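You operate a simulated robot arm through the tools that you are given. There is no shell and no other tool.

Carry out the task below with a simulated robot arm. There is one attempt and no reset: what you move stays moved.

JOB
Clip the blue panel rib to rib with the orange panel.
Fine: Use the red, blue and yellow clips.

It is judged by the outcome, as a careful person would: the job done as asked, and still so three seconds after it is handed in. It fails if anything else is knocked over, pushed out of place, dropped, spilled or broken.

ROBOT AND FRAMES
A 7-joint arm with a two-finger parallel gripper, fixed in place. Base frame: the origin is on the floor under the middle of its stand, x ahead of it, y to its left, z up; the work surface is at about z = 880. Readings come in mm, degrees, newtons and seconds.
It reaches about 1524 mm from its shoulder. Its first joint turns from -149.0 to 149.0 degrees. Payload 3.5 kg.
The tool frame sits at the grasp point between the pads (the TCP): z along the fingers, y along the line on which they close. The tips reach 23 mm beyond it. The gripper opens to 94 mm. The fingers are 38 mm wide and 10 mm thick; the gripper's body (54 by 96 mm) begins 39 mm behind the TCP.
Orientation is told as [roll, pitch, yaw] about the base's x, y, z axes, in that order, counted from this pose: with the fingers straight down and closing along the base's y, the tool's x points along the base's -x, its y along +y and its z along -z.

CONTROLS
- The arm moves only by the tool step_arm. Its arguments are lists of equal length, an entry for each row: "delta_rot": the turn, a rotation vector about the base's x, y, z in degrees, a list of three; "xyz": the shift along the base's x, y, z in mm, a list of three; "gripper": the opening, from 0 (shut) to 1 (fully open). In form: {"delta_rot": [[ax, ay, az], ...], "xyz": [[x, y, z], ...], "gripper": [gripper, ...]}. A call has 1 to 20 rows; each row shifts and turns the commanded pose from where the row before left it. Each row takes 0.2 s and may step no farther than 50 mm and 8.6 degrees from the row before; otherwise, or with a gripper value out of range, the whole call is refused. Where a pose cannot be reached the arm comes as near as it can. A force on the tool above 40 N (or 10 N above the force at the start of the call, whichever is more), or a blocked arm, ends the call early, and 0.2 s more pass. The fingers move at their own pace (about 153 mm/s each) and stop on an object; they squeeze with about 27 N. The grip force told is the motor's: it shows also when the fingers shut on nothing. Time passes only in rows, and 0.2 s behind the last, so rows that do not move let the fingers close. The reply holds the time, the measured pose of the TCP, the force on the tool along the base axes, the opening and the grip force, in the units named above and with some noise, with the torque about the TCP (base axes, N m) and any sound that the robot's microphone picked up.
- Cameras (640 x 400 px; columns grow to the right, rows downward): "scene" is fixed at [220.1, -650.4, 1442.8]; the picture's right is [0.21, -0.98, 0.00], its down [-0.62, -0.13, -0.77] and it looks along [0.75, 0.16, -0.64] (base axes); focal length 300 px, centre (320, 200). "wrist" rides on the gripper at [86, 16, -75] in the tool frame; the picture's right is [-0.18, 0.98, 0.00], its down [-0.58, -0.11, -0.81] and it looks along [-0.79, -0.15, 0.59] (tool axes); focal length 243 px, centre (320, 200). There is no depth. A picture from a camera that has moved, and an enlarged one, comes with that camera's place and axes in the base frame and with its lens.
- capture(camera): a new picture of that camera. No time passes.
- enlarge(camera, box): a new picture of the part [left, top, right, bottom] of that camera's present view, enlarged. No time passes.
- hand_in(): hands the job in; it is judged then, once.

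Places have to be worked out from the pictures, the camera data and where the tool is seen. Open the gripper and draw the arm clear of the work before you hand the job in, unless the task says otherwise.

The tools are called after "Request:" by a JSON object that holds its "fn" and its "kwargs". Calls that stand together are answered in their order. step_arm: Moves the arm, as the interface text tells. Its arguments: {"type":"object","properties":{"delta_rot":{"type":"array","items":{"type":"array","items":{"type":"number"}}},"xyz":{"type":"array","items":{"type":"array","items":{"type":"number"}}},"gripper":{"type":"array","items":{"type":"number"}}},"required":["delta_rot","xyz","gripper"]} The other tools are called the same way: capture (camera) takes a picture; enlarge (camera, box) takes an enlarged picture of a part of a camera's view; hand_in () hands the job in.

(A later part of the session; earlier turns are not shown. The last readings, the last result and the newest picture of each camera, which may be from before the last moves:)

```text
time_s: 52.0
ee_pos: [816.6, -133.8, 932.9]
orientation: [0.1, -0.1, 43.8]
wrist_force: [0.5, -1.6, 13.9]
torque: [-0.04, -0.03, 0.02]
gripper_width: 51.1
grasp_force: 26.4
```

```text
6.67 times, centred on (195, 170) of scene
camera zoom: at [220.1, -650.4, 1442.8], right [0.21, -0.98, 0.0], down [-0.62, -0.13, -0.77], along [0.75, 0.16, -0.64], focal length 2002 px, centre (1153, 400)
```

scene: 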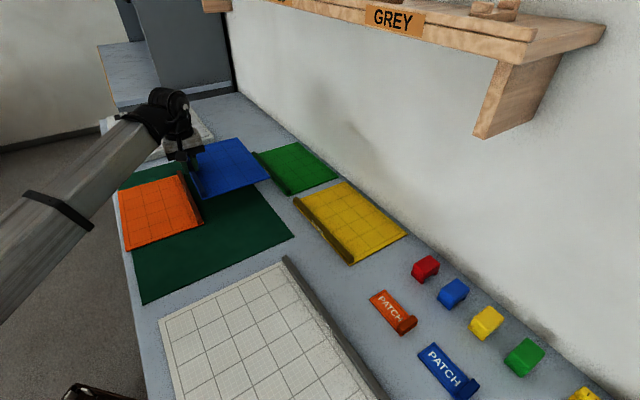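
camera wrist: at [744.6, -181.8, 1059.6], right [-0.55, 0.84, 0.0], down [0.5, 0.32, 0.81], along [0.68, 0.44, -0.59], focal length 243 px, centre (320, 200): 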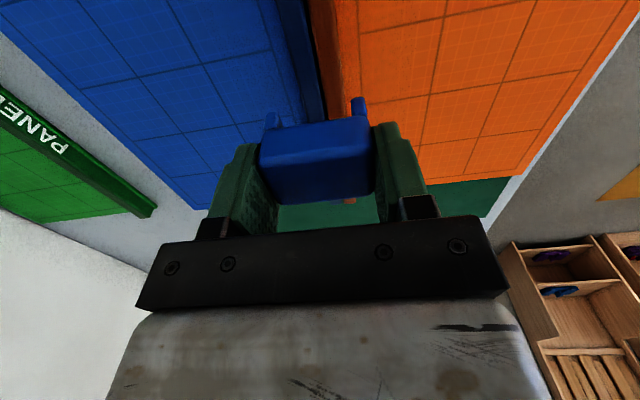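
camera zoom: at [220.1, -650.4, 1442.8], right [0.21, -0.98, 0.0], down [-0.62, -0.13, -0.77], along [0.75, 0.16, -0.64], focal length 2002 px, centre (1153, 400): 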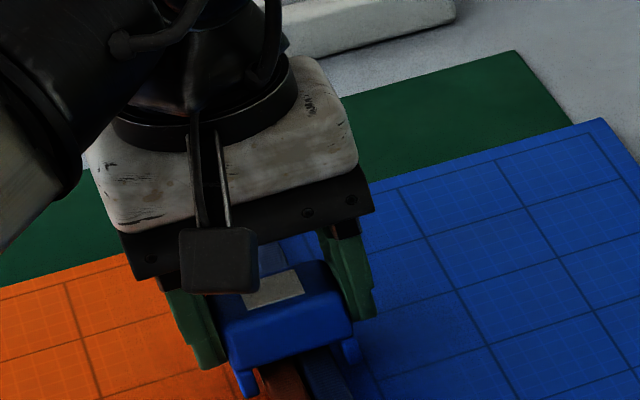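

A grey square appeared on top of the clip and a 14 N contact began — apparently it's engaging the ribs. I'll press further in 1 mm steps.

Request:
{"fn": "step_arm", "kwargs": {"delta_rot": [[0, 0, 0], [0, 0, 0]], "xyz": [[0, 0, -1], [0, 0, 0]], "gripper": [0.4, 0.4]}}

Request:
{"fn": "enlarge", "kwargs": {"camera": "wrist", "box": [240, 60, 400, 220]}}

Request:
{"fn": "enlarge", "kwargs": {"camera": "scene", "box": [175, 150, 225, 200]}}

```text
time_s: 52.6
ee_pos: [816.3, -133.3, 931.3]
orientation: [-0.1, 0.0, 43.8]
wrist_force: [1.1, 0.0, -1.0]
torque: [0.02, 0.01, -0.01]
gripper_width: 51.3
grasp_force: 26.5
```

```text
2.50 times, centred on (320, 140) of wrist
camera zoom: at [743.7, -182.5, 1005.6], right [-0.55, 0.84, 0.0], down [0.5, 0.32, 0.81], along [0.67, 0.44, -0.59], focal length 606 px, centre (320, 350)
```

zoom: 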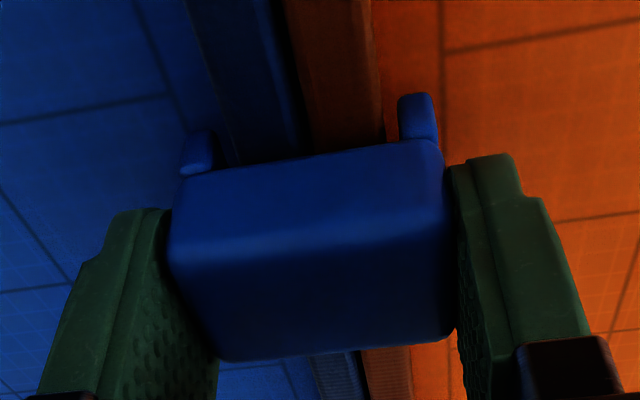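

```text
8.00 times, centred on (200, 175) of scene
camera zoom: at [220.1, -650.4, 1442.8], right [0.21, -0.98, 0.0], down [-0.62, -0.13, -0.77], along [0.75, 0.16, -0.64], focal length 2403 px, centre (1280, 400)
```

zoom: 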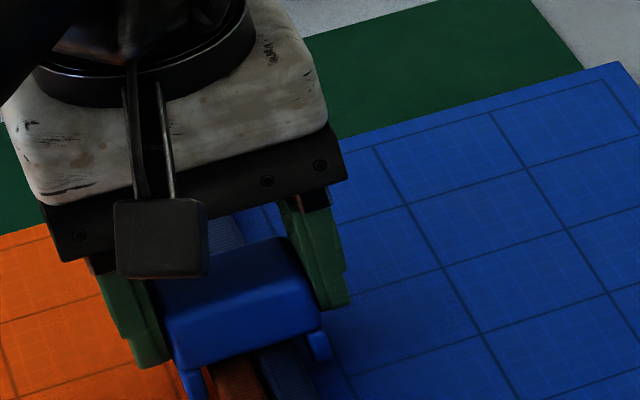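

The square vanished and the force fell back to zero after another mm (it passed a first resistance, no click yet). Continuing down gradually.

Request:
{"fn": "step_arm", "kwargs": {"delta_rot": [[0, 0, 0], [0, 0, 0]], "xyz": [[0, 0, -1], [0, 0, 0]], "gripper": [0.4, 0.4]}}

Request:
{"fn": "step_arm", "kwargs": {"delta_rot": [[0, 0, 0], [0, 0, 0]], "xyz": [[0, 0, -1], [0, 0, 0]], "gripper": [0.4, 0.4]}}

Request:
{"fn": "enlarge", "kwargs": {"camera": "wrist", "box": [240, 60, 400, 220]}}

Request:
{"fn": "enlarge", "kwargs": {"camera": "scene", "box": [175, 150, 225, 200]}}

```text
time_s: 53.2
ee_pos: [817.1, -133.1, 929.7]
orientation: [0.0, 0.0, 43.7]
wrist_force: [0.3, -0.3, -0.3]
torque: [0.0, 0.02, 0.01]
gripper_width: 51.2
grasp_force: 27.2
```

```text
time_s: 53.8
ee_pos: [818.8, -133.9, 927.9]
orientation: [0.0, 0.0, 43.8]
wrist_force: [-0.3, -0.6, 1.1]
torque: [0.0, 0.02, 0.03]
gripper_width: 51.0
grasp_force: 27.0
```

```text
2.50 times, centred on (320, 140) of wrist
camera zoom: at [744.8, -182.1, 1003.3], right [-0.55, 0.84, 0.0], down [0.5, 0.32, 0.81], along [0.68, 0.44, -0.59], focal length 606 px, centre (320, 350)
```

zoom: 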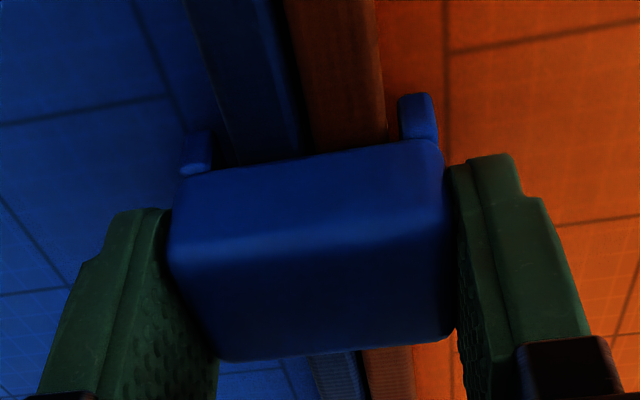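

```text
8.00 times, centred on (200, 175) of scene
camera zoom: at [220.1, -650.4, 1442.8], right [0.21, -0.98, 0.0], down [-0.62, -0.13, -0.77], along [0.75, 0.16, -0.64], focal length 2403 px, centre (1280, 400)
```

zoom: 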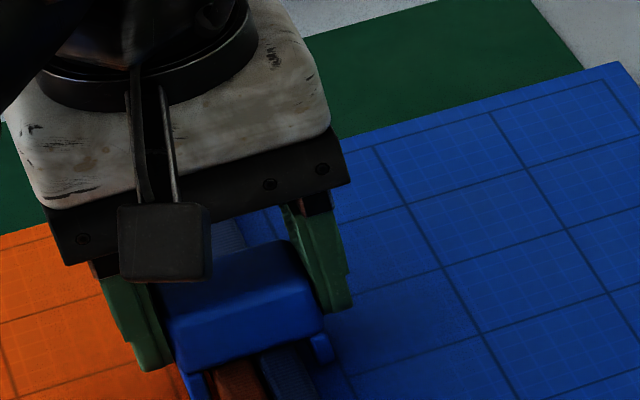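

Request:
{"fn": "step_arm", "kwargs": {"delta_rot": [[0, 0, 0], [0, 0, 0]], "xyz": [[0, 0, -1], [0, 0, 0]], "gripper": [0.4, 0.4]}}

Request:
{"fn": "step_arm", "kwargs": {"delta_rot": [[0, 0, 0], [0, 0, 0]], "xyz": [[0, 0, -1], [0, 0, 0]], "gripper": [0.4, 0.4]}}

Request:
{"fn": "step_arm", "kwargs": {"delta_rot": [[0, 0, 0], [0, 0, 0]], "xyz": [[0, 0, -1], [0, 0, 0]], "gripper": [0.4, 0.4]}}

Request:
{"fn": "enlarge", "kwargs": {"camera": "wrist", "box": [240, 60, 400, 220]}}

```text
time_s: 54.4
ee_pos: [817.1, -132.6, 928.4]
orientation: [0.0, 0.0, 43.9]
wrist_force: [1.8, 0.7, 8.1]
torque: [0.02, -0.05, 0.0]
gripper_width: 51.3
grasp_force: 27.1
```

```text
time_s: 55.0
ee_pos: [815.3, -134.4, 926.8]
orientation: [-0.1, 0.0, 43.8]
wrist_force: [5.6, 1.0, 22.0]
torque: [-0.04, -0.07, 0.02]
gripper_width: 51.0
grasp_force: 26.9
```

```text
time_s: 55.6
ee_pos: [817.7, -133.9, 926.4]
orientation: [0.0, 0.0, 43.7]
wrist_force: [1.1, -3.6, 22.0]
torque: [-0.07, 0.03, 0.01]
gripper_width: 51.3
grasp_force: 27.2
```

```text
2.50 times, centred on (320, 140) of wrist
camera zoom: at [743.8, -182.2, 1000.4], right [-0.55, 0.84, 0.0], down [0.5, 0.32, 0.81], along [0.68, 0.44, -0.59], focal length 606 px, centre (320, 350)
```

zoom: 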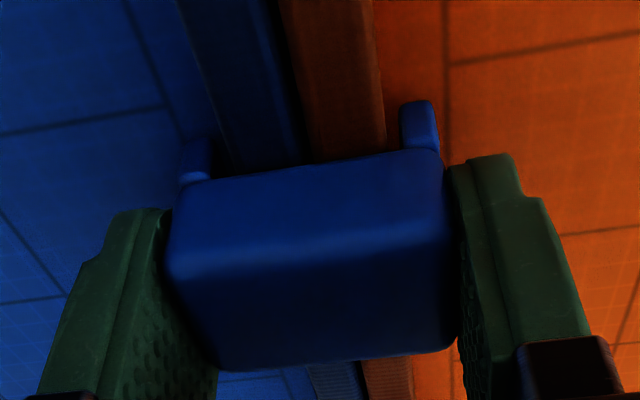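

The clip now resists at ~22 N and has begun slipping slightly in the fingers, so I'll release it and look at how it's sitting before pressing from the top.

Request:
{"fn": "step_arm", "kwargs": {"delta_rot": [[0, 0, 0], [0, 0, 0], [0, 0, 0], [0, 0, 0], [0, 0, 0]], "xyz": [[0, 0, 0], [0, 0, 0], [0, 0, 20], [0, 0, 30], [0, 0, 0]], "gripper": [0.65, 0.7, 0.7, 0.7, 0.7]}}

Request:
{"fn": "capture", "kwargs": {"camera": "wrist"}}

Request:
{"fn": "enlarge", "kwargs": {"camera": "wrist", "box": [260, 40, 390, 190]}}

Request:
{"fn": "enlarge", "kwargs": {"camera": "scene", "box": [165, 150, 235, 220]}}

```text
time_s: 56.8
ee_pos: [818.0, -133.0, 974.2]
orientation: [0.1, -0.1, 43.8]
wrist_force: [0.3, -0.2, 0.0]
torque: [-0.02, 0.02, -0.01]
gripper_width: 66.0
grasp_force: 0.1
```

```text
taken
camera wrist: at [745.0, -181.4, 1049.4], right [-0.55, 0.84, 0.0], down [0.5, 0.32, 0.81], along [0.67, 0.44, -0.59], focal length 243 px, centre (320, 200)
```

wrist: 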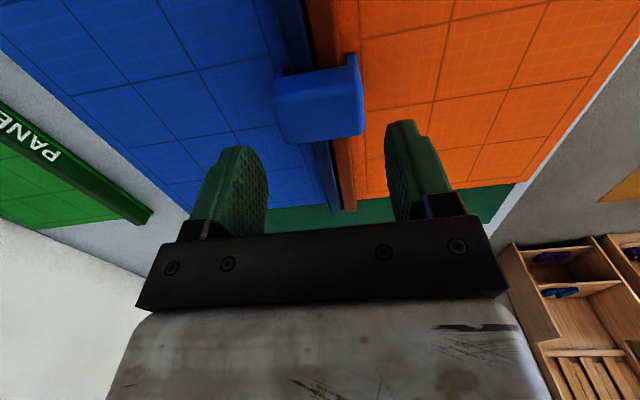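

```text
2.67 times, centred on (325, 115) of wrist
camera zoom: at [745.0, -181.4, 1049.4], right [-0.55, 0.84, 0.0], down [0.5, 0.32, 0.81], along [0.67, 0.44, -0.59], focal length 647 px, centre (307, 427)
```

zoom: 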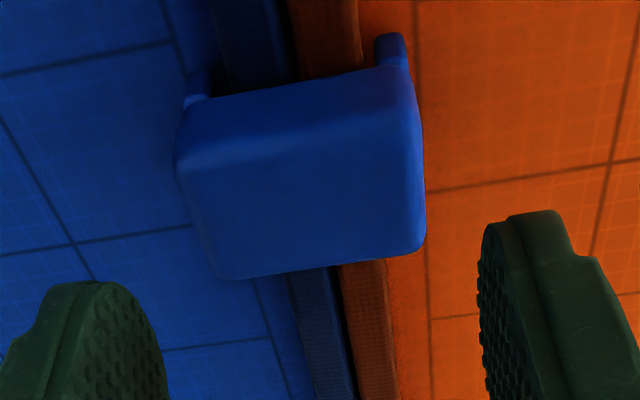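

```text
5.71 times, centred on (200, 185) of scene
camera zoom: at [220.1, -650.4, 1442.8], right [0.21, -0.98, 0.0], down [-0.62, -0.13, -0.77], along [0.75, 0.16, -0.64], focal length 1716 px, centre (1006, 286)
```

zoom: 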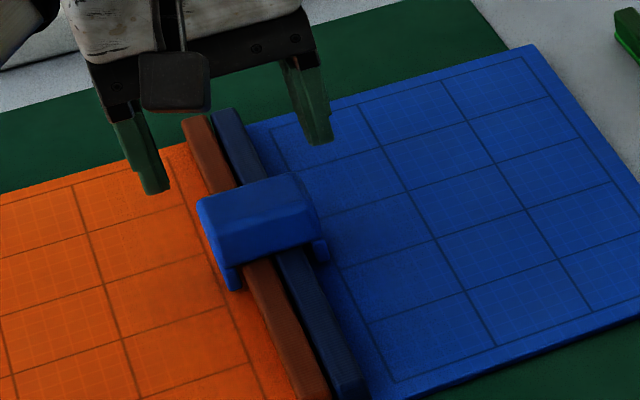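

The clip sits over both ribs. To judge how deep it is seated I'll tilt the wrist camera and view it low, along the ribs from the near end.

Request:
{"fn": "step_arm", "kwargs": {"delta_rot": [[0, 0, 0], [0, 0, 0], [0, 0, 0], [5.77, -6.02, 0], [5.77, -6.02, 0], [5.77, -6.02, 0], [0, 0, 0]], "xyz": [[-25.7, -24.7, 0], [-25.7, -24.7, 0], [-25.8, -24.7, 0], [0, 0, -10], [0, 0, -10], [0, 0, -10], [0, 0, 0]], "gripper": [0.9, 0.9, 0.9, 0.9, 0.9, 0.9, 0.9]}}

Request:
{"fn": "capture", "kwargs": {"camera": "wrist"}}

Request:
{"fn": "enlarge", "kwargs": {"camera": "wrist", "box": [270, 130, 390, 230]}}

```text
time_s: 58.4
ee_pos: [740.8, -207.1, 944.6]
orientation: [0.0, -25.1, 43.8]
wrist_force: [0.1, 0.1, -0.2]
torque: [-0.02, 0.0, -0.01]
gripper_width: 84.5
grasp_force: 0.1
```

```text
taken
camera wrist: at [651.0, -271.9, 975.3], right [-0.56, 0.82, 0.08], down [0.21, 0.05, 0.98], along [0.8, 0.56, -0.2], focal length 243 px, centre (320, 200)
```

wrist: 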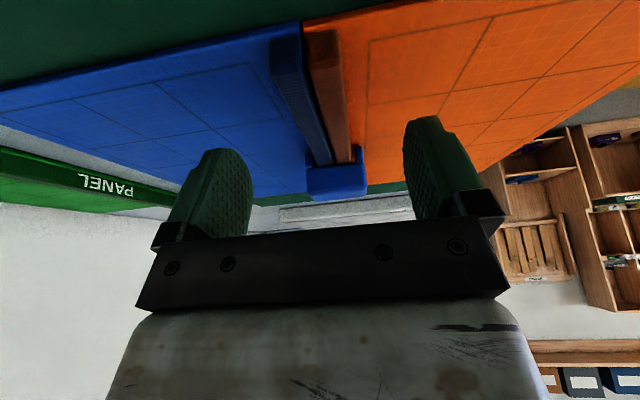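

```text
4.00 times, centred on (330, 180) of wrist
camera zoom: at [651.0, -271.9, 975.3], right [-0.56, 0.82, 0.08], down [0.21, 0.05, 0.98], along [0.8, 0.56, -0.2], focal length 970 px, centre (280, 280)
```

zoom: 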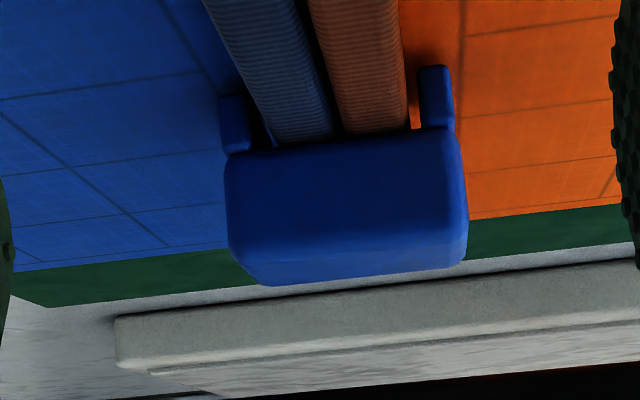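

Request:
{"fn": "enlarge", "kwargs": {"camera": "wrist", "box": [318, 140, 394, 190]}}

Request:
{"fn": "enlarge", "kwargs": {"camera": "wrist", "box": [318, 148, 350, 172]}}

Request:
{"fn": "enlarge", "kwargs": {"camera": "wrist", "box": [360, 140, 392, 164]}}

```text
8.00 times, centred on (356, 165) of wrist
camera zoom: at [651.0, -271.9, 975.3], right [-0.56, 0.82, 0.08], down [0.21, 0.05, 0.98], along [0.8, 0.56, -0.2], focal length 1941 px, centre (32, 480)
```

zoom: 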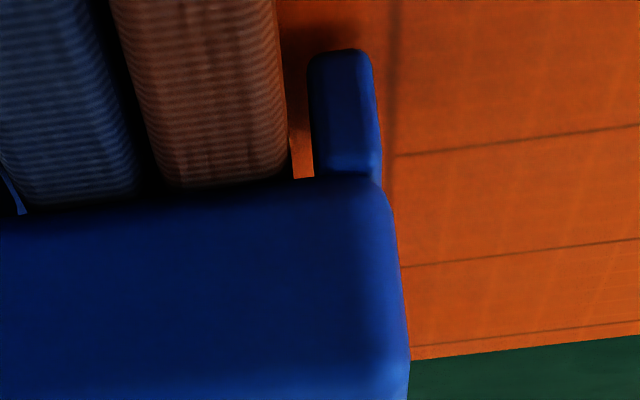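

```text
16.00 times, centred on (334, 160) of wrist
camera zoom: at [651.0, -271.9, 975.3], right [-0.56, 0.82, 0.08], down [0.21, 0.05, 0.98], along [0.8, 0.56, -0.2], focal length 3882 px, centre (96, 840)
```

zoom: 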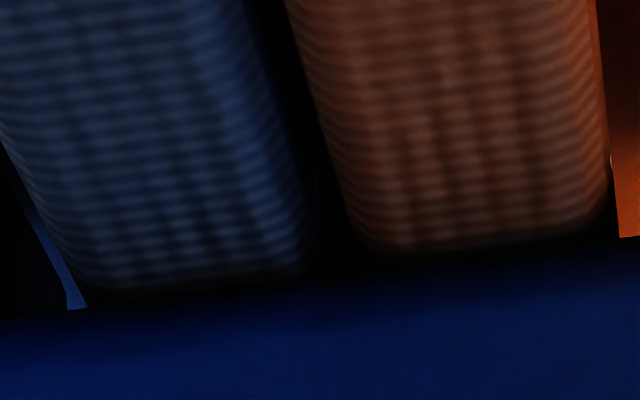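

```text
16.00 times, centred on (376, 152) of wrist
camera zoom: at [651.0, -271.9, 975.3], right [-0.56, 0.82, 0.08], down [0.21, 0.05, 0.98], along [0.8, 0.56, -0.2], focal length 3882 px, centre (-576, 968)
```

zoom: 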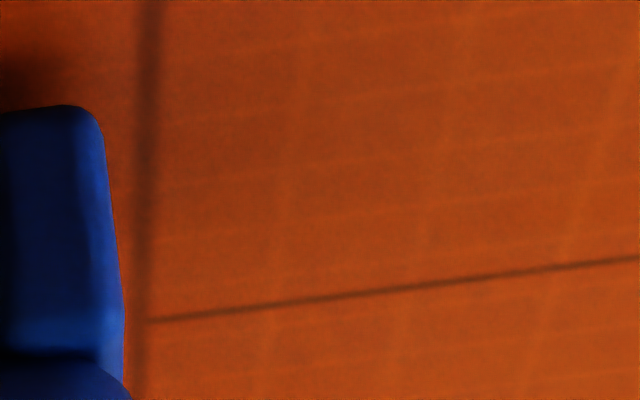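

The low view shows the clip straddling both ribs but with feet still ~4 mm above the plates, so it needs more push. I'll return to vertical, close the gripper and press on the clip's top from above.

Request:
{"fn": "step_arm", "kwargs": {"delta_rot": [[-5.77, 6.02, 0], [-5.77, 6.02, 0], [-5.77, 6.02, 0], [0, 0, 0], [0, 0, 0], [0, 0, 0], [0, 0, 0]], "xyz": [[0, 0, 15], [0, 0, 15], [0, 0, 10], [25.7, 24.7, 0], [25.7, 24.7, 0], [25.8, 24.7, 0], [0, 0, 0]], "gripper": [0.5, 0.2, 0.0, 0, 0, 0, 0]}}

Request:
{"fn": "step_arm", "kwargs": {"delta_rot": [[0, 0, 0], [0, 0, 0], [0, 0, 0]], "xyz": [[0, 0, -15], [0, 0, -12], [0, 0, 0]], "gripper": [0, 0, 0]}}

Request:
{"fn": "capture", "kwargs": {"camera": "wrist"}}

Request:
{"fn": "enlarge", "kwargs": {"camera": "scene", "box": [165, 140, 235, 210]}}

```text
time_s: 60.0
ee_pos: [818.7, -131.0, 984.8]
orientation: [0.0, 0.0, 43.8]
wrist_force: [0.0, 0.2, 0.2]
torque: [-0.02, 0.0, -0.02]
gripper_width: 0.0
grasp_force: 27.3
```

```text
time_s: 60.8
ee_pos: [816.9, -131.4, 959.3]
orientation: [0.1, 0.0, 43.8]
wrist_force: [-0.1, 1.0, 0.4]
torque: [-0.01, -0.01, -0.02]
gripper_width: 0.1
grasp_force: 27.1
```

```text
taken
camera wrist: at [744.6, -180.9, 1034.1], right [-0.55, 0.84, 0.0], down [0.5, 0.32, 0.81], along [0.67, 0.44, -0.59], focal length 243 px, centre (320, 200)
```

wrist: 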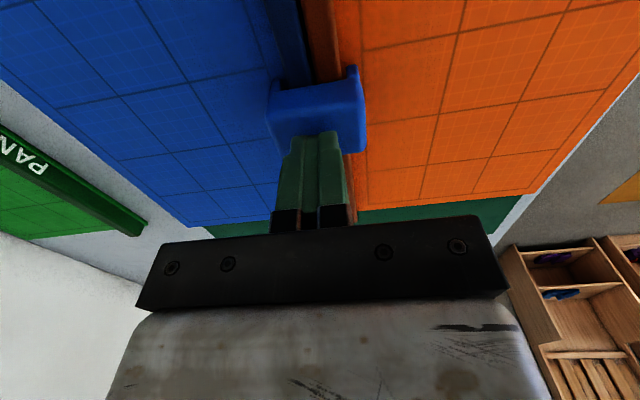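

```text
5.71 times, centred on (200, 175) of scene
camera zoom: at [220.1, -650.4, 1442.8], right [0.21, -0.98, 0.0], down [-0.62, -0.13, -0.77], along [0.75, 0.16, -0.64], focal length 1716 px, centre (1006, 343)
```

zoom: 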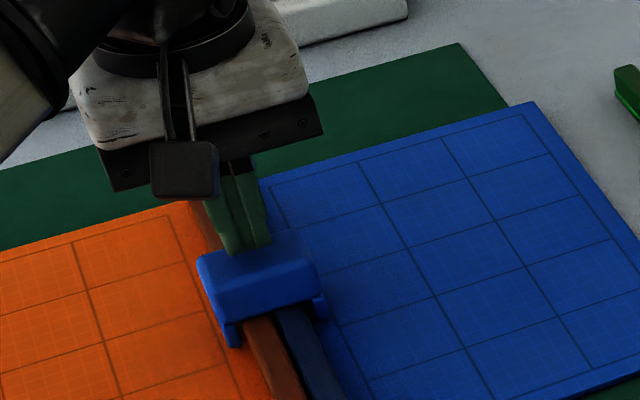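

Closed fingertips are centred over the clip's top. Pressing down in small steps.

Request:
{"fn": "step_arm", "kwargs": {"delta_rot": [[0, 0, 0], [0, 0, 0], [0, 0, 0], [0, 0, 0]], "xyz": [[0, 0, -4], [0, 0, -2], [0, 0, -2], [0, 0, 0]], "gripper": [0, 0, 0, 0]}}

Request:
{"fn": "step_arm", "kwargs": {"delta_rot": [[0, 0, 0], [0, 0, 0]], "xyz": [[0, 0, -1], [0, 0, 0]], "gripper": [0, 0]}}

Request:
{"fn": "step_arm", "kwargs": {"delta_rot": [[0, 0, 0], [0, 0, 0]], "xyz": [[0, 0, -1], [0, 0, 0]], "gripper": [0, 0]}}

```text
time_s: 61.8
ee_pos: [817.7, -132.4, 953.4]
orientation: [0.0, -0.2, 43.8]
wrist_force: [1.5, 0.0, 20.4]
torque: [-0.04, 0.01, -0.01]
gripper_width: 0.1
grasp_force: 27.0
```

```text
time_s: 62.3
ee_pos: [817.8, -131.9, 952.0]
orientation: [-0.1, -0.1, 43.7]
wrist_force: [-3.2, 0.8, 16.8]
torque: [-0.06, 0.13, 0.02]
gripper_width: 0.0
grasp_force: 27.1
stopped in row 2: the force on the tool passed its limit at 42 N (the readings are from after the stop); the commanded pose is now the measured one
```

```text
time_s: 62.9
ee_pos: [818.9, -131.8, 951.3]
orientation: [-0.1, -0.1, 43.7]
wrist_force: [-3.4, -0.1, 32.0]
torque: [-0.07, 0.19, -0.05]
gripper_width: 0.1
grasp_force: 27.1
```

Request:
{"fn": "enlarge", "kwargs": {"camera": "scene", "box": [165, 140, 235, 210]}}

Request:
{"fn": "enlarge", "kwargs": {"camera": "wrist", "box": [250, 40, 390, 180]}}

```text
5.71 times, centred on (200, 175) of scene
camera zoom: at [220.1, -650.4, 1442.8], right [0.21, -0.98, 0.0], down [-0.62, -0.13, -0.77], along [0.75, 0.16, -0.64], focal length 1716 px, centre (1006, 343)
```

zoom: 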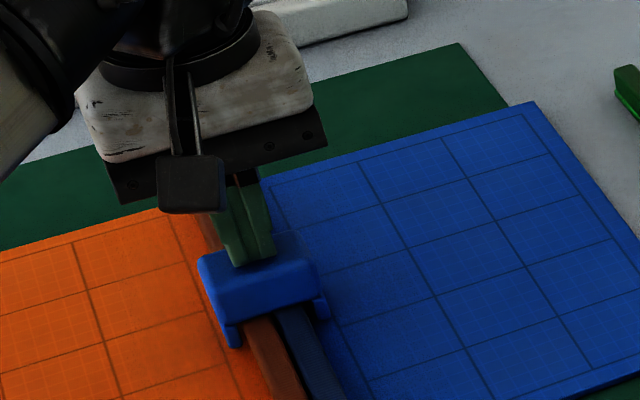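

```text
2.86 times, centred on (320, 110) of wrist
camera zoom: at [745.2, -181.0, 1026.8], right [-0.55, 0.84, 0.0], down [0.49, 0.32, 0.81], along [0.68, 0.44, -0.59], focal length 693 px, centre (320, 457)
```

zoom: 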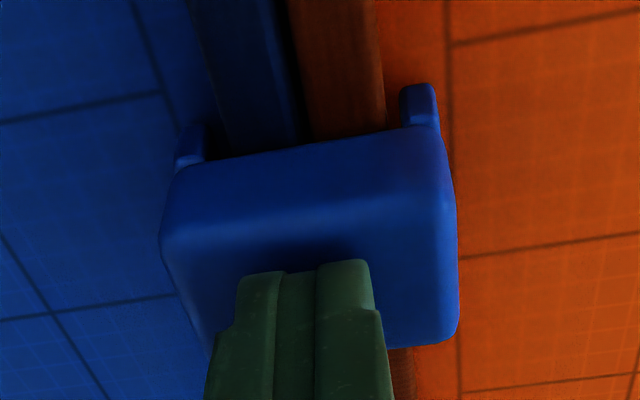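

Pressing with over 40 N moved nothing further, and in the low view the rib tops were within ~1 mm of the clip's ceiling, so it appears fully seated. I'll verify with a gentle tug: rise, open, re-grip the clip and pull up by fractions of a mm.

Request:
{"fn": "step_arm", "kwargs": {"delta_rot": [[0, 0, 0], [0, 0, 0], [0, 0, 0], [0, 0, 0]], "xyz": [[0, 0, 5], [0, 0, 25], [0, 0, 0], [0, 0, 0]], "gripper": [0, 0, 0.75, 0.75]}}

Request:
{"fn": "enlarge", "kwargs": {"camera": "wrist", "box": [220, 40, 420, 220]}}

Request:
{"fn": "step_arm", "kwargs": {"delta_rot": [[0, 0, 0], [0, 0, 0], [0, 0, 0]], "xyz": [[0, 0, -30], [0, 0, -20], [0, 0, 0]], "gripper": [0.75, 0.75, 0.75]}}

```text
time_s: 63.9
ee_pos: [819.0, -131.0, 979.9]
orientation: [0.0, -0.2, 43.8]
wrist_force: [0.6, 0.4, 0.6]
torque: [0.02, 0.01, 0.02]
gripper_width: 70.7
grasp_force: 0.1
```

```text
2.22 times, centred on (320, 130) of wrist
camera zoom: at [746.2, -180.6, 1055.3], right [-0.55, 0.84, 0.0], down [0.49, 0.32, 0.81], along [0.68, 0.44, -0.59], focal length 539 px, centre (320, 356)
```

zoom: 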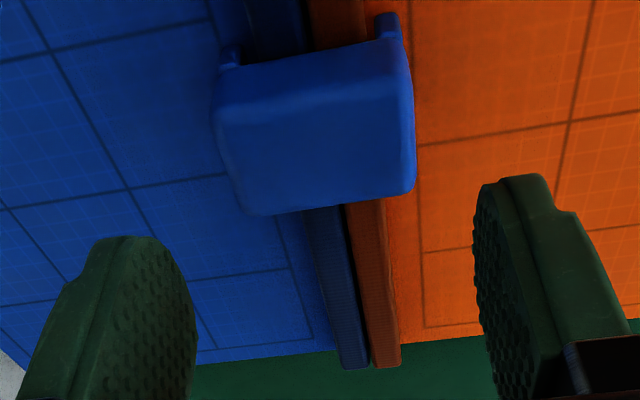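

```text
time_s: 64.7
ee_pos: [819.0, -131.2, 927.5]
orientation: [0.0, -0.1, 43.8]
wrist_force: [-1.0, -0.1, -1.1]
torque: [0.04, 0.0, -0.03]
gripper_width: 70.5
grasp_force: 0.1
```

Request:
{"fn": "step_arm", "kwargs": {"delta_rot": [[0, 0, 0], [0, 0, 0], [0, 0, 0], [0, 0, 0], [0, 0, 0]], "xyz": [[0, 0, 0], [0, 0, 0], [0, 0, 0], [0, 0, 0], [0, 0, 0]], "gripper": [0.65, 0.58, 0.52, 0.45, 0.45]}}

Request:
{"fn": "step_arm", "kwargs": {"delta_rot": [[0, 0, 0], [0, 0, 0]], "xyz": [[0, 0, 0.5], [0, 0, 0]], "gripper": [0.45, 0.45]}}

Request:
{"fn": "step_arm", "kwargs": {"delta_rot": [[0, 0, 0], [0, 0, 0]], "xyz": [[0, 0, 0.5], [0, 0, 0]], "gripper": [0.45, 0.45]}}

```text
time_s: 65.9
ee_pos: [818.1, -131.5, 928.6]
orientation: [-0.1, -0.1, 43.7]
wrist_force: [-0.2, -0.7, 0.4]
torque: [0.02, 0.0, 0.02]
gripper_width: 51.0
grasp_force: 27.2
```

```text
time_s: 66.5
ee_pos: [818.4, -131.9, 929.0]
orientation: [0.1, -0.1, 43.8]
wrist_force: [0.0, -0.2, 0.6]
torque: [-0.01, 0.03, 0.02]
gripper_width: 51.1
grasp_force: 27.4
```

```text
time_s: 67.1
ee_pos: [818.7, -132.3, 930.8]
orientation: [0.0, -0.1, 43.8]
wrist_force: [-0.1, -0.1, -0.3]
torque: [0.0, -0.01, -0.01]
gripper_width: 50.9
grasp_force: 26.9
```

No resistance yet after 1 mm up. I'll lift a bit further in 1 mm steps to find whether the detent retains it.

Request:
{"fn": "step_arm", "kwargs": {"delta_rot": [[0, 0, 0], [0, 0, 0]], "xyz": [[0, 0, 1], [0, 0, 0]], "gripper": [0.45, 0.45]}}

Request:
{"fn": "step_arm", "kwargs": {"delta_rot": [[0, 0, 0], [0, 0, 0]], "xyz": [[0, 0, 1], [0, 0, 0]], "gripper": [0.45, 0.45]}}

Request:
{"fn": "enlarge", "kwargs": {"camera": "scene", "box": [165, 140, 235, 210]}}

Request:
{"fn": "enlarge", "kwargs": {"camera": "wrist", "box": [240, 60, 400, 220]}}

```text
time_s: 67.7
ee_pos: [817.9, -132.9, 931.1]
orientation: [-0.1, -0.1, 43.8]
wrist_force: [-0.5, 0.1, -0.6]
torque: [0.04, 0.01, -0.01]
gripper_width: 51.2
grasp_force: 27.1
```

```text
time_s: 68.3
ee_pos: [818.6, -131.9, 932.8]
orientation: [-0.2, -0.1, 43.8]
wrist_force: [0.6, 0.5, -0.2]
torque: [-0.03, 0.0, 0.0]
gripper_width: 51.3
grasp_force: 26.7
```

```text
5.71 times, centred on (200, 175) of scene
camera zoom: at [220.1, -650.4, 1442.8], right [0.21, -0.98, 0.0], down [-0.62, -0.13, -0.77], along [0.75, 0.16, -0.64], focal length 1716 px, centre (1006, 343)
```

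zoom: 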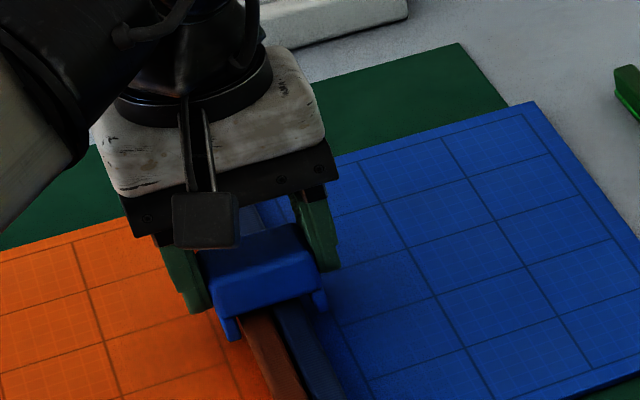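

```text
2.50 times, centred on (320, 140) of wrist
camera zoom: at [746.0, -181.1, 1007.4], right [-0.55, 0.84, 0.0], down [0.49, 0.32, 0.81], along [0.68, 0.44, -0.59], focal length 606 px, centre (320, 350)
```

zoom: 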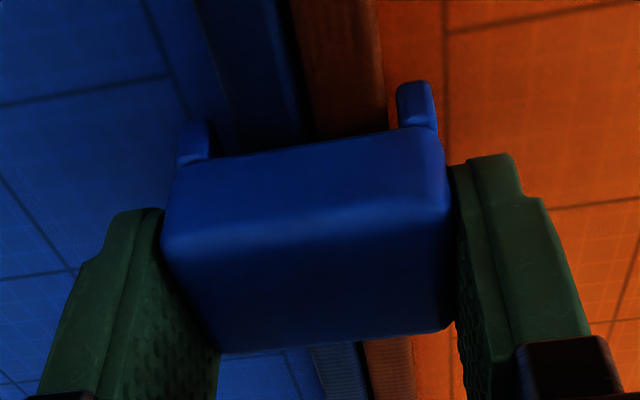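

The clip lifts freely so far, so it isn't latched. I'll raise it two more mm to see if the earlier resistance acts as a detent against removal.

Request:
{"fn": "step_arm", "kwargs": {"delta_rot": [[0, 0, 0], [0, 0, 0]], "xyz": [[0, 0, 1], [0, 0, 0]], "gripper": [0.45, 0.45]}}

Request:
{"fn": "step_arm", "kwargs": {"delta_rot": [[0, 0, 0], [0, 0, 0]], "xyz": [[0, 0, 1], [0, 0, 0]], "gripper": [0.45, 0.45]}}

Request:
{"fn": "step_arm", "kwargs": {"delta_rot": [[0, 0, 0], [0, 0, 0]], "xyz": [[0, 0, 1], [0, 0, 0]], "gripper": [0.45, 0.45]}}

Request:
{"fn": "enlarge", "kwargs": {"camera": "scene", "box": [165, 140, 235, 210]}}

Request:
{"fn": "capture", "kwargs": {"camera": "wrist"}}

```text
time_s: 68.9
ee_pos: [819.2, -134.0, 933.2]
orientation: [-0.1, -0.1, 43.8]
wrist_force: [-0.1, 0.1, -0.6]
torque: [0.0, -0.02, -0.01]
gripper_width: 50.9
grasp_force: 26.8
```

```text
time_s: 69.5
ee_pos: [819.4, -133.1, 933.9]
orientation: [-0.1, -0.1, 43.9]
wrist_force: [0.0, -0.3, 0.1]
torque: [0.0, 0.0, -0.02]
gripper_width: 50.8
grasp_force: 27.1
```

```text
time_s: 70.1
ee_pos: [818.5, -131.9, 935.5]
orientation: [-0.2, -0.1, 43.8]
wrist_force: [-0.2, 0.4, 0.0]
torque: [-0.02, -0.03, 0.02]
gripper_width: 51.1
grasp_force: 27.2
```

```text
5.71 times, centred on (200, 175) of scene
camera zoom: at [220.1, -650.4, 1442.8], right [0.21, -0.98, 0.0], down [-0.62, -0.13, -0.77], along [0.75, 0.16, -0.64], focal length 1716 px, centre (1006, 343)
```

zoom: 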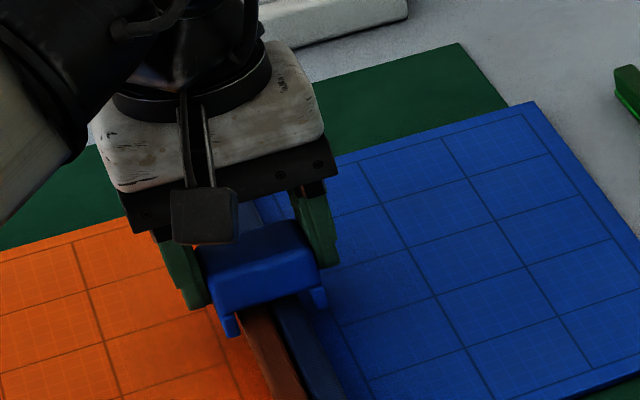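

```text
taken
camera wrist: at [745.5, -181.8, 1010.4], right [-0.55, 0.84, 0.0], down [0.49, 0.32, 0.81], along [0.68, 0.44, -0.59], focal length 243 px, centre (320, 200)
```

wrist: 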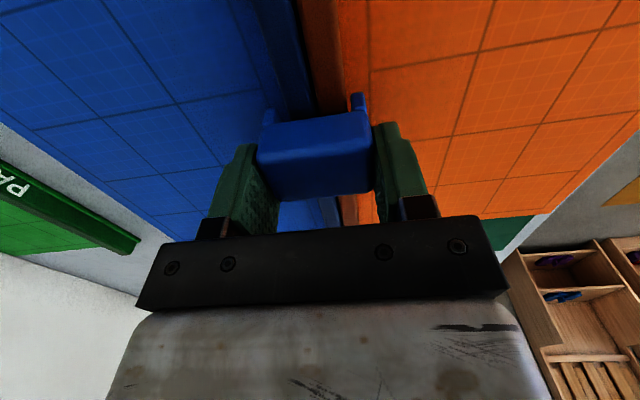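

Request:
{"fn": "enlarge", "kwargs": {"camera": "scene", "box": [100, 130, 270, 260]}}

Request:
{"fn": "enlarge", "kwargs": {"camera": "scene", "box": [185, 185, 235, 230]}}

Request:
{"fn": "enlarge", "kwargs": {"camera": "wrist", "box": [240, 40, 400, 200]}}

```text
3.08 times, centred on (185, 195) of scene
camera zoom: at [220.1, -650.4, 1442.8], right [0.21, -0.98, 0.0], down [-0.62, -0.13, -0.77], along [0.75, 0.16, -0.64], focal length 924 px, centre (735, 215)
```

zoom: 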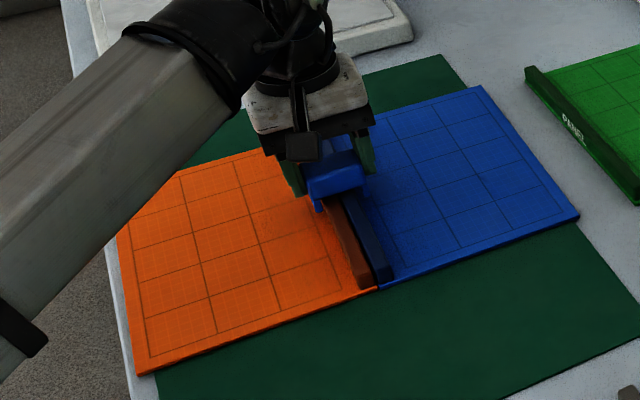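

```text
8.89 times, centred on (210, 208) of scene
camera zoom: at [220.1, -650.4, 1442.8], right [0.21, -0.98, 0.0], down [-0.62, -0.13, -0.77], along [0.75, 0.16, -0.64], focal length 2670 px, centre (1298, 133)
```

zoom: 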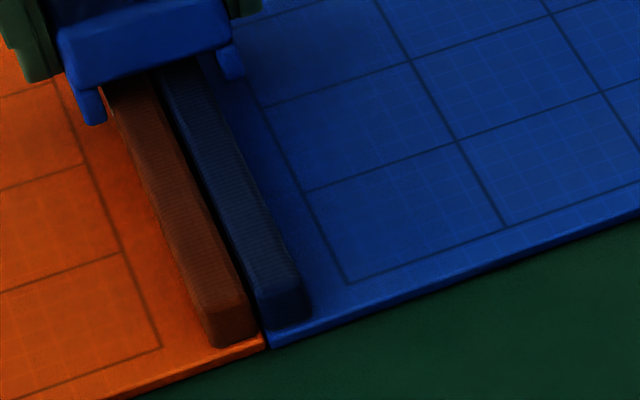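

```text
2.50 times, centred on (320, 120) of wrist
camera zoom: at [745.5, -181.8, 1010.4], right [-0.55, 0.84, 0.0], down [0.49, 0.32, 0.81], along [0.68, 0.44, -0.59], focal length 606 px, centre (320, 400)
```

zoom: 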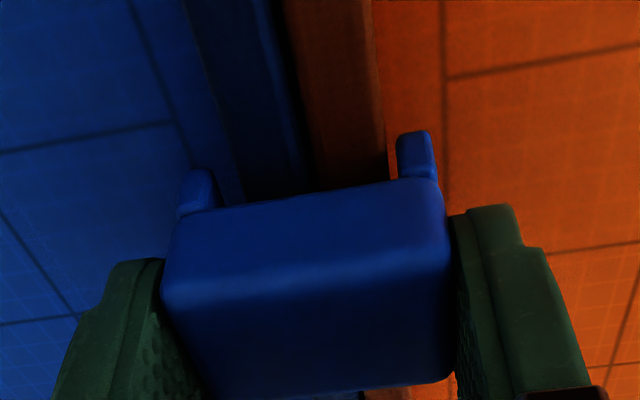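

Nothing else moved and the panels stay flat; the clip is simply loose. I'll lower it again slowly with a picture at each step to understand what happened when that grey square showed.

Request:
{"fn": "step_arm", "kwargs": {"delta_rot": [[0, 0, 0], [0, 0, 0]], "xyz": [[0, 0, -1.5], [0, 0, 0]], "gripper": [0.45, 0.45]}}

Request:
{"fn": "enlarge", "kwargs": {"camera": "wrist", "box": [240, 60, 400, 220]}}

Request:
{"fn": "step_arm", "kwargs": {"delta_rot": [[0, 0, 0], [0, 0, 0]], "xyz": [[0, 0, -1.5], [0, 0, 0]], "gripper": [0.45, 0.45]}}

Request:
{"fn": "enlarge", "kwargs": {"camera": "wrist", "box": [240, 60, 400, 220]}}

Request:
{"fn": "step_arm", "kwargs": {"delta_rot": [[0, 0, 0], [0, 0, 0]], "xyz": [[0, 0, -1.5], [0, 0, 0]], "gripper": [0.45, 0.45]}}

Request:
{"fn": "enlarge", "kwargs": {"camera": "wrist", "box": [240, 60, 400, 220]}}

```text
time_s: 70.7
ee_pos: [818.8, -133.7, 934.2]
orientation: [-0.1, 0.0, 43.8]
wrist_force: [-0.2, 0.2, -0.6]
torque: [0.0, 0.0, -0.01]
gripper_width: 51.1
grasp_force: 27.3
```

```text
2.50 times, centred on (320, 140) of wrist
camera zoom: at [746.3, -182.0, 1008.6], right [-0.55, 0.84, 0.0], down [0.49, 0.32, 0.81], along [0.68, 0.44, -0.59], focal length 606 px, centre (320, 350)
```

zoom: 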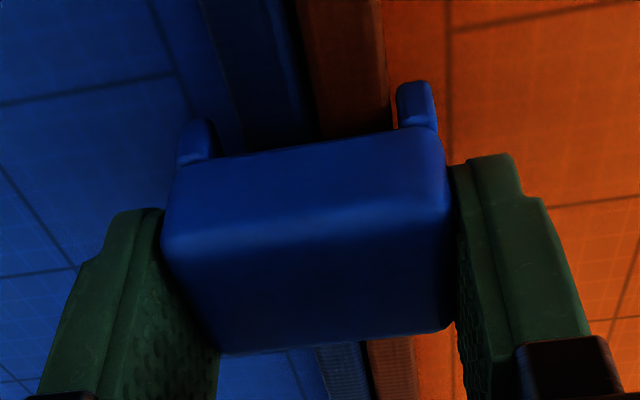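

```text
time_s: 71.3
ee_pos: [817.7, -131.4, 932.6]
orientation: [0.0, 0.0, 43.8]
wrist_force: [0.5, -0.4, -0.2]
torque: [-0.02, -0.02, -0.02]
gripper_width: 51.2
grasp_force: 27.0
```

```text
2.50 times, centred on (320, 140) of wrist
camera zoom: at [745.9, -181.2, 1007.1], right [-0.55, 0.84, 0.0], down [0.49, 0.32, 0.81], along [0.68, 0.44, -0.59], focal length 606 px, centre (320, 350)
```

zoom: 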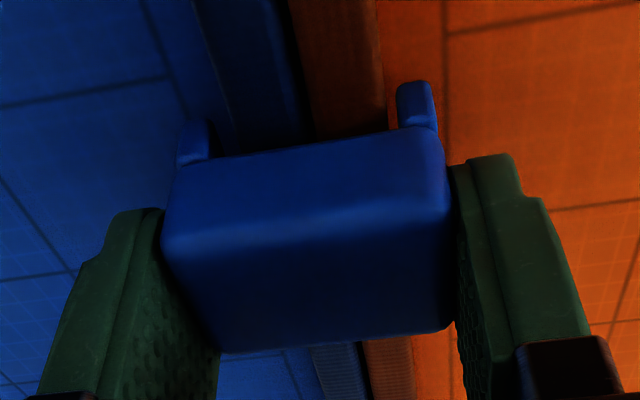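

```text
time_s: 71.9
ee_pos: [819.2, -132.0, 930.2]
orientation: [0.0, -0.1, 43.8]
wrist_force: [0.4, -0.3, -0.1]
torque: [-0.02, -0.01, -0.01]
gripper_width: 51.1
grasp_force: 26.7
```

```text
2.50 times, centred on (320, 140) of wrist
camera zoom: at [745.6, -180.8, 1005.9], right [-0.55, 0.84, 0.0], down [0.49, 0.32, 0.81], along [0.68, 0.44, -0.59], focal length 606 px, centre (320, 350)
```

zoom: 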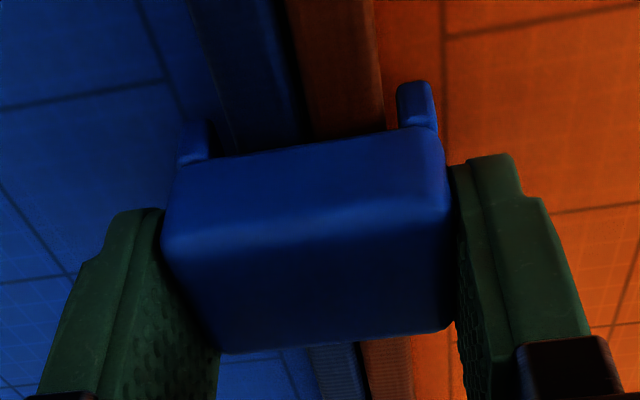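

The second pass showed no resistance and no square, so the clip isn't engaging anything. I need to see the inside of the clip: I'll lift it away and hold it tilted so the scene camera looks straight through its tunnel.

Request:
{"fn": "step_arm", "kwargs": {"delta_rot": [[0, 0, 0], [0, 0, 0], [0, 0, 0], [-2.49, 2.6, 0], [-2.49, 2.6, 0], [-2.49, 2.6, 0], [-2.49, 2.6, 0], [-2.49, 2.6, 0], [-2.49, 2.6, 0], [-2.49, 2.6, 0], [-2.49, 2.6, 0], [-2.49, 2.6, 0], [-2.49, 2.6, 0], [0, 0, 0]], "xyz": [[0, 0, 15], [0, 0, 30], [0, 0, 30], [-31, -24, 15], [-31, -24, 15], [-31, -24, 15], [-31, -24, 15], [-31, -24, 15], [-31, -24, 15], [-31, -24, 15], [-31, -24, 15], [-31, -24, 15], [-31, -24, 15], [0, 0, 0]], "gripper": [0.45, 0.45, 0.45, 0.45, 0.45, 0.45, 0.45, 0.45, 0.45, 0.45, 0.45, 0.45, 0.45, 0.45]}}

Request:
{"fn": "capture", "kwargs": {"camera": "scene"}}

```text
time_s: 74.9
ee_pos: [530.2, -433.5, 1045.1]
orientation: [-0.6, 36.0, 43.8]
wrist_force: [0.4, 0.6, 0.1]
torque: [-0.02, 0.01, 0.0]
gripper_width: 51.3
grasp_force: 27.0
out of reach, approached as far as the arm can: row 7, 8, 9, 10, 11, 12
```

```text
taken
```

scene: 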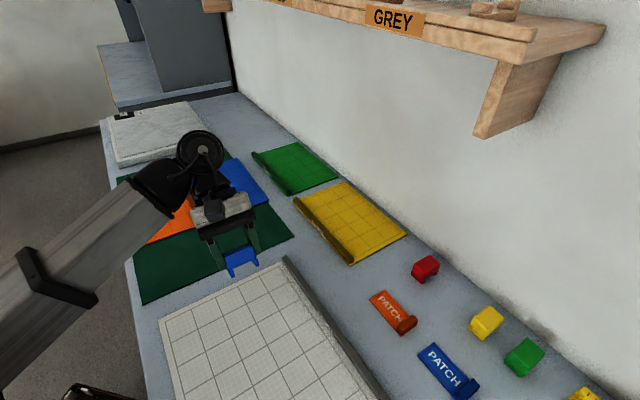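

Arm came as near as it could; the clip's tunnel now faces the scene camera. Zooming in.

Request:
{"fn": "enlarge", "kwargs": {"camera": "scene", "box": [215, 235, 275, 285]}}

Request:
{"fn": "enlarge", "kwargs": {"camera": "scene", "box": [190, 180, 290, 290]}}

```text
8.00 times, centred on (245, 260) of scene
camera zoom: at [220.1, -650.4, 1442.8], right [0.21, -0.98, 0.0], down [-0.62, -0.13, -0.77], along [0.75, 0.16, -0.64], focal length 2403 px, centre (920, -280)
```

zoom: 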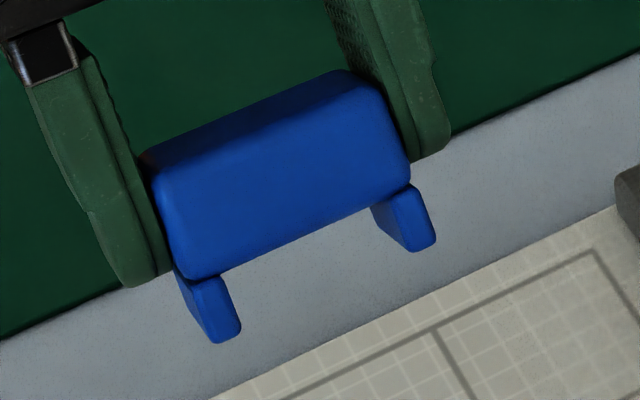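

```text
3.64 times, centred on (240, 235) of scene
camera zoom: at [220.1, -650.4, 1442.8], right [0.21, -0.98, 0.0], down [-0.62, -0.13, -0.77], along [0.75, 0.16, -0.64], focal length 1092 px, centre (611, 73)
```

zoom: 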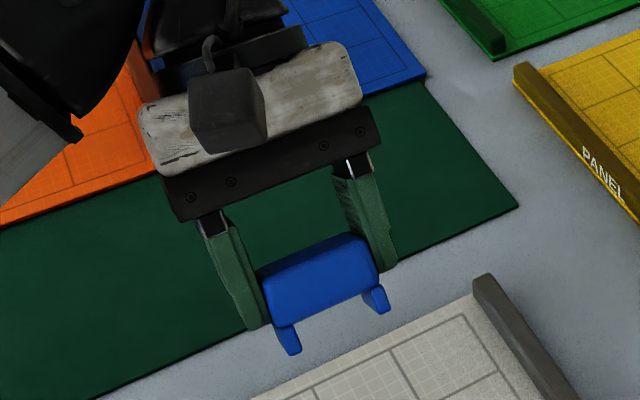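

The clip is a solid block with two plain splayed legs (inner gap ~34–39 mm, no visible bumps). I'll straighten the gripper again first and check where the commanded pose ended up.

Request:
{"fn": "step_arm", "kwargs": {"delta_rot": [[2.49, -2.6, 0], [2.49, -2.6, 0], [2.49, -2.6, 0], [2.49, -2.6, 0], [2.49, -2.6, 0], [2.49, -2.6, 0], [2.49, -2.6, 0], [2.49, -2.6, 0], [2.49, -2.6, 0], [2.49, -2.6, 0], [0, 0, 0]], "xyz": [[10, 8, 0], [10, 8, 0], [10, 8, 0], [10, 8, 0], [10, 8, 0], [10, 8, 0], [10, 8, 0], [10, 8, 0], [10, 8, 0], [10, 8, 0], [0, 0, 0]], "gripper": [0.45, 0.45, 0.45, 0.45, 0.45, 0.45, 0.45, 0.45, 0.45, 0.45, 0.45]}}

Request:
{"fn": "capture", "kwargs": {"camera": "wrist"}}

```text
time_s: 77.3
ee_pos: [629.3, -353.6, 1043.7]
orientation: [-0.1, -0.1, 43.7]
wrist_force: [-0.8, -0.1, -0.2]
torque: [-0.01, 0.01, 0.01]
gripper_width: 51.1
grasp_force: 27.0
```

```text
taken
camera wrist: at [556.9, -401.3, 1118.3], right [-0.55, 0.84, 0.0], down [0.49, 0.32, 0.81], along [0.68, 0.44, -0.59], focal length 243 px, centre (320, 200)
```

wrist: 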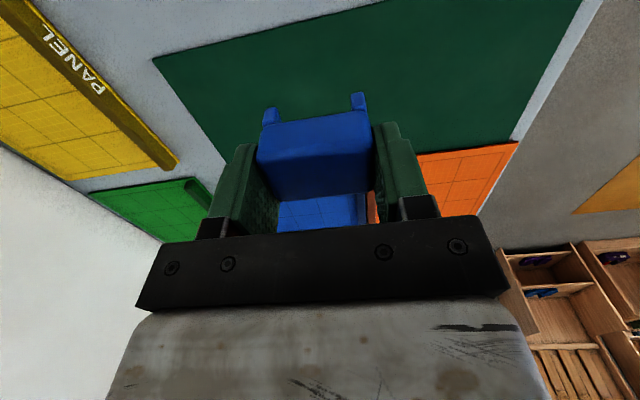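

The commanded pose follows the reached one. Returning above the ribs' centre and re-checking alignment visually.

Request:
{"fn": "step_arm", "kwargs": {"delta_rot": [[0, 0, 0], [0, 0, 0], [0, 0, 0], [0, 0, 0], [0, 0, 0], [0, 0, 0], [0, 0, 0], [0, 0, 0]], "xyz": [[26.8, 31.5, -8.4], [26.8, 31.5, -8.4], [26.8, 31.5, -8.4], [26.8, 31.5, -8.4], [26.8, 31.5, -8.4], [26.8, 31.5, -8.4], [26.8, 31.5, -8.4], [0, 0, 0]], "gripper": [0.45, 0.45, 0.45, 0.45, 0.45, 0.45, 0.45, 0.45]}}

Request:
{"fn": "step_arm", "kwargs": {"delta_rot": [[0, 0, 0], [0, 0, 0]], "xyz": [[0, 0, -20], [0, 0, -10]], "gripper": [0.45, 0.45]}}

Request:
{"fn": "step_arm", "kwargs": {"delta_rot": [[0, 0, 0]], "xyz": [[0, 0, 0]], "gripper": [0.45]}}

Request:
{"fn": "enlarge", "kwargs": {"camera": "wrist", "box": [240, 40, 400, 200]}}

Request:
{"fn": "enlarge", "kwargs": {"camera": "scene", "box": [165, 140, 235, 210]}}

```text
time_s: 79.1
ee_pos: [814.4, -129.1, 983.3]
orientation: [0.0, -0.1, 43.8]
wrist_force: [-0.5, -0.5, -0.3]
torque: [0.03, -0.01, 0.01]
gripper_width: 50.9
grasp_force: 26.8
```

```text
time_s: 79.7
ee_pos: [813.8, -130.3, 953.9]
orientation: [0.0, 0.0, 43.8]
wrist_force: [-0.1, -0.8, -0.3]
torque: [0.0, 0.01, 0.03]
gripper_width: 51.2
grasp_force: 27.3
```

```text
time_s: 80.1
ee_pos: [814.8, -130.9, 954.5]
orientation: [-0.1, -0.1, 43.9]
wrist_force: [0.1, -0.6, -0.4]
torque: [-0.03, 0.0, 0.01]
gripper_width: 51.0
grasp_force: 27.0
```

```text
2.50 times, centred on (320, 120) of wrist
camera zoom: at [741.6, -179.5, 1029.1], right [-0.55, 0.84, 0.0], down [0.49, 0.32, 0.81], along [0.68, 0.44, -0.59], focal length 606 px, centre (320, 400)
```

zoom: 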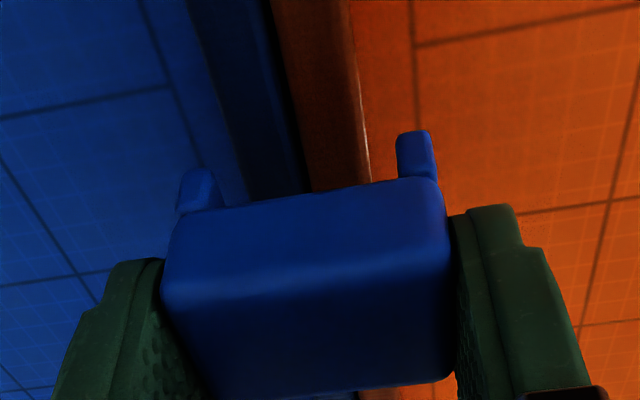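

```text
5.71 times, centred on (200, 175) of scene
camera zoom: at [220.1, -650.4, 1442.8], right [0.21, -0.98, 0.0], down [-0.62, -0.13, -0.77], along [0.75, 0.16, -0.64], focal length 1716 px, centre (1006, 343)
```

zoom: 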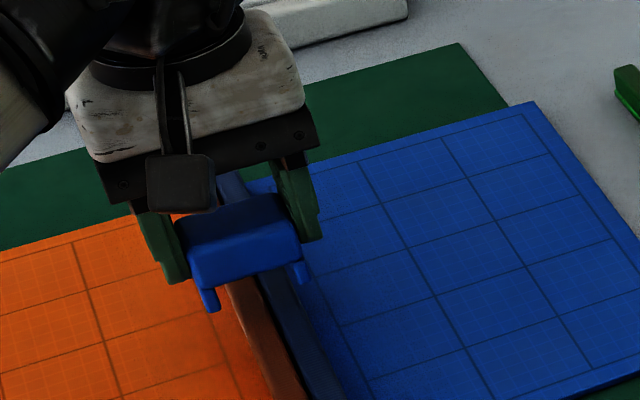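

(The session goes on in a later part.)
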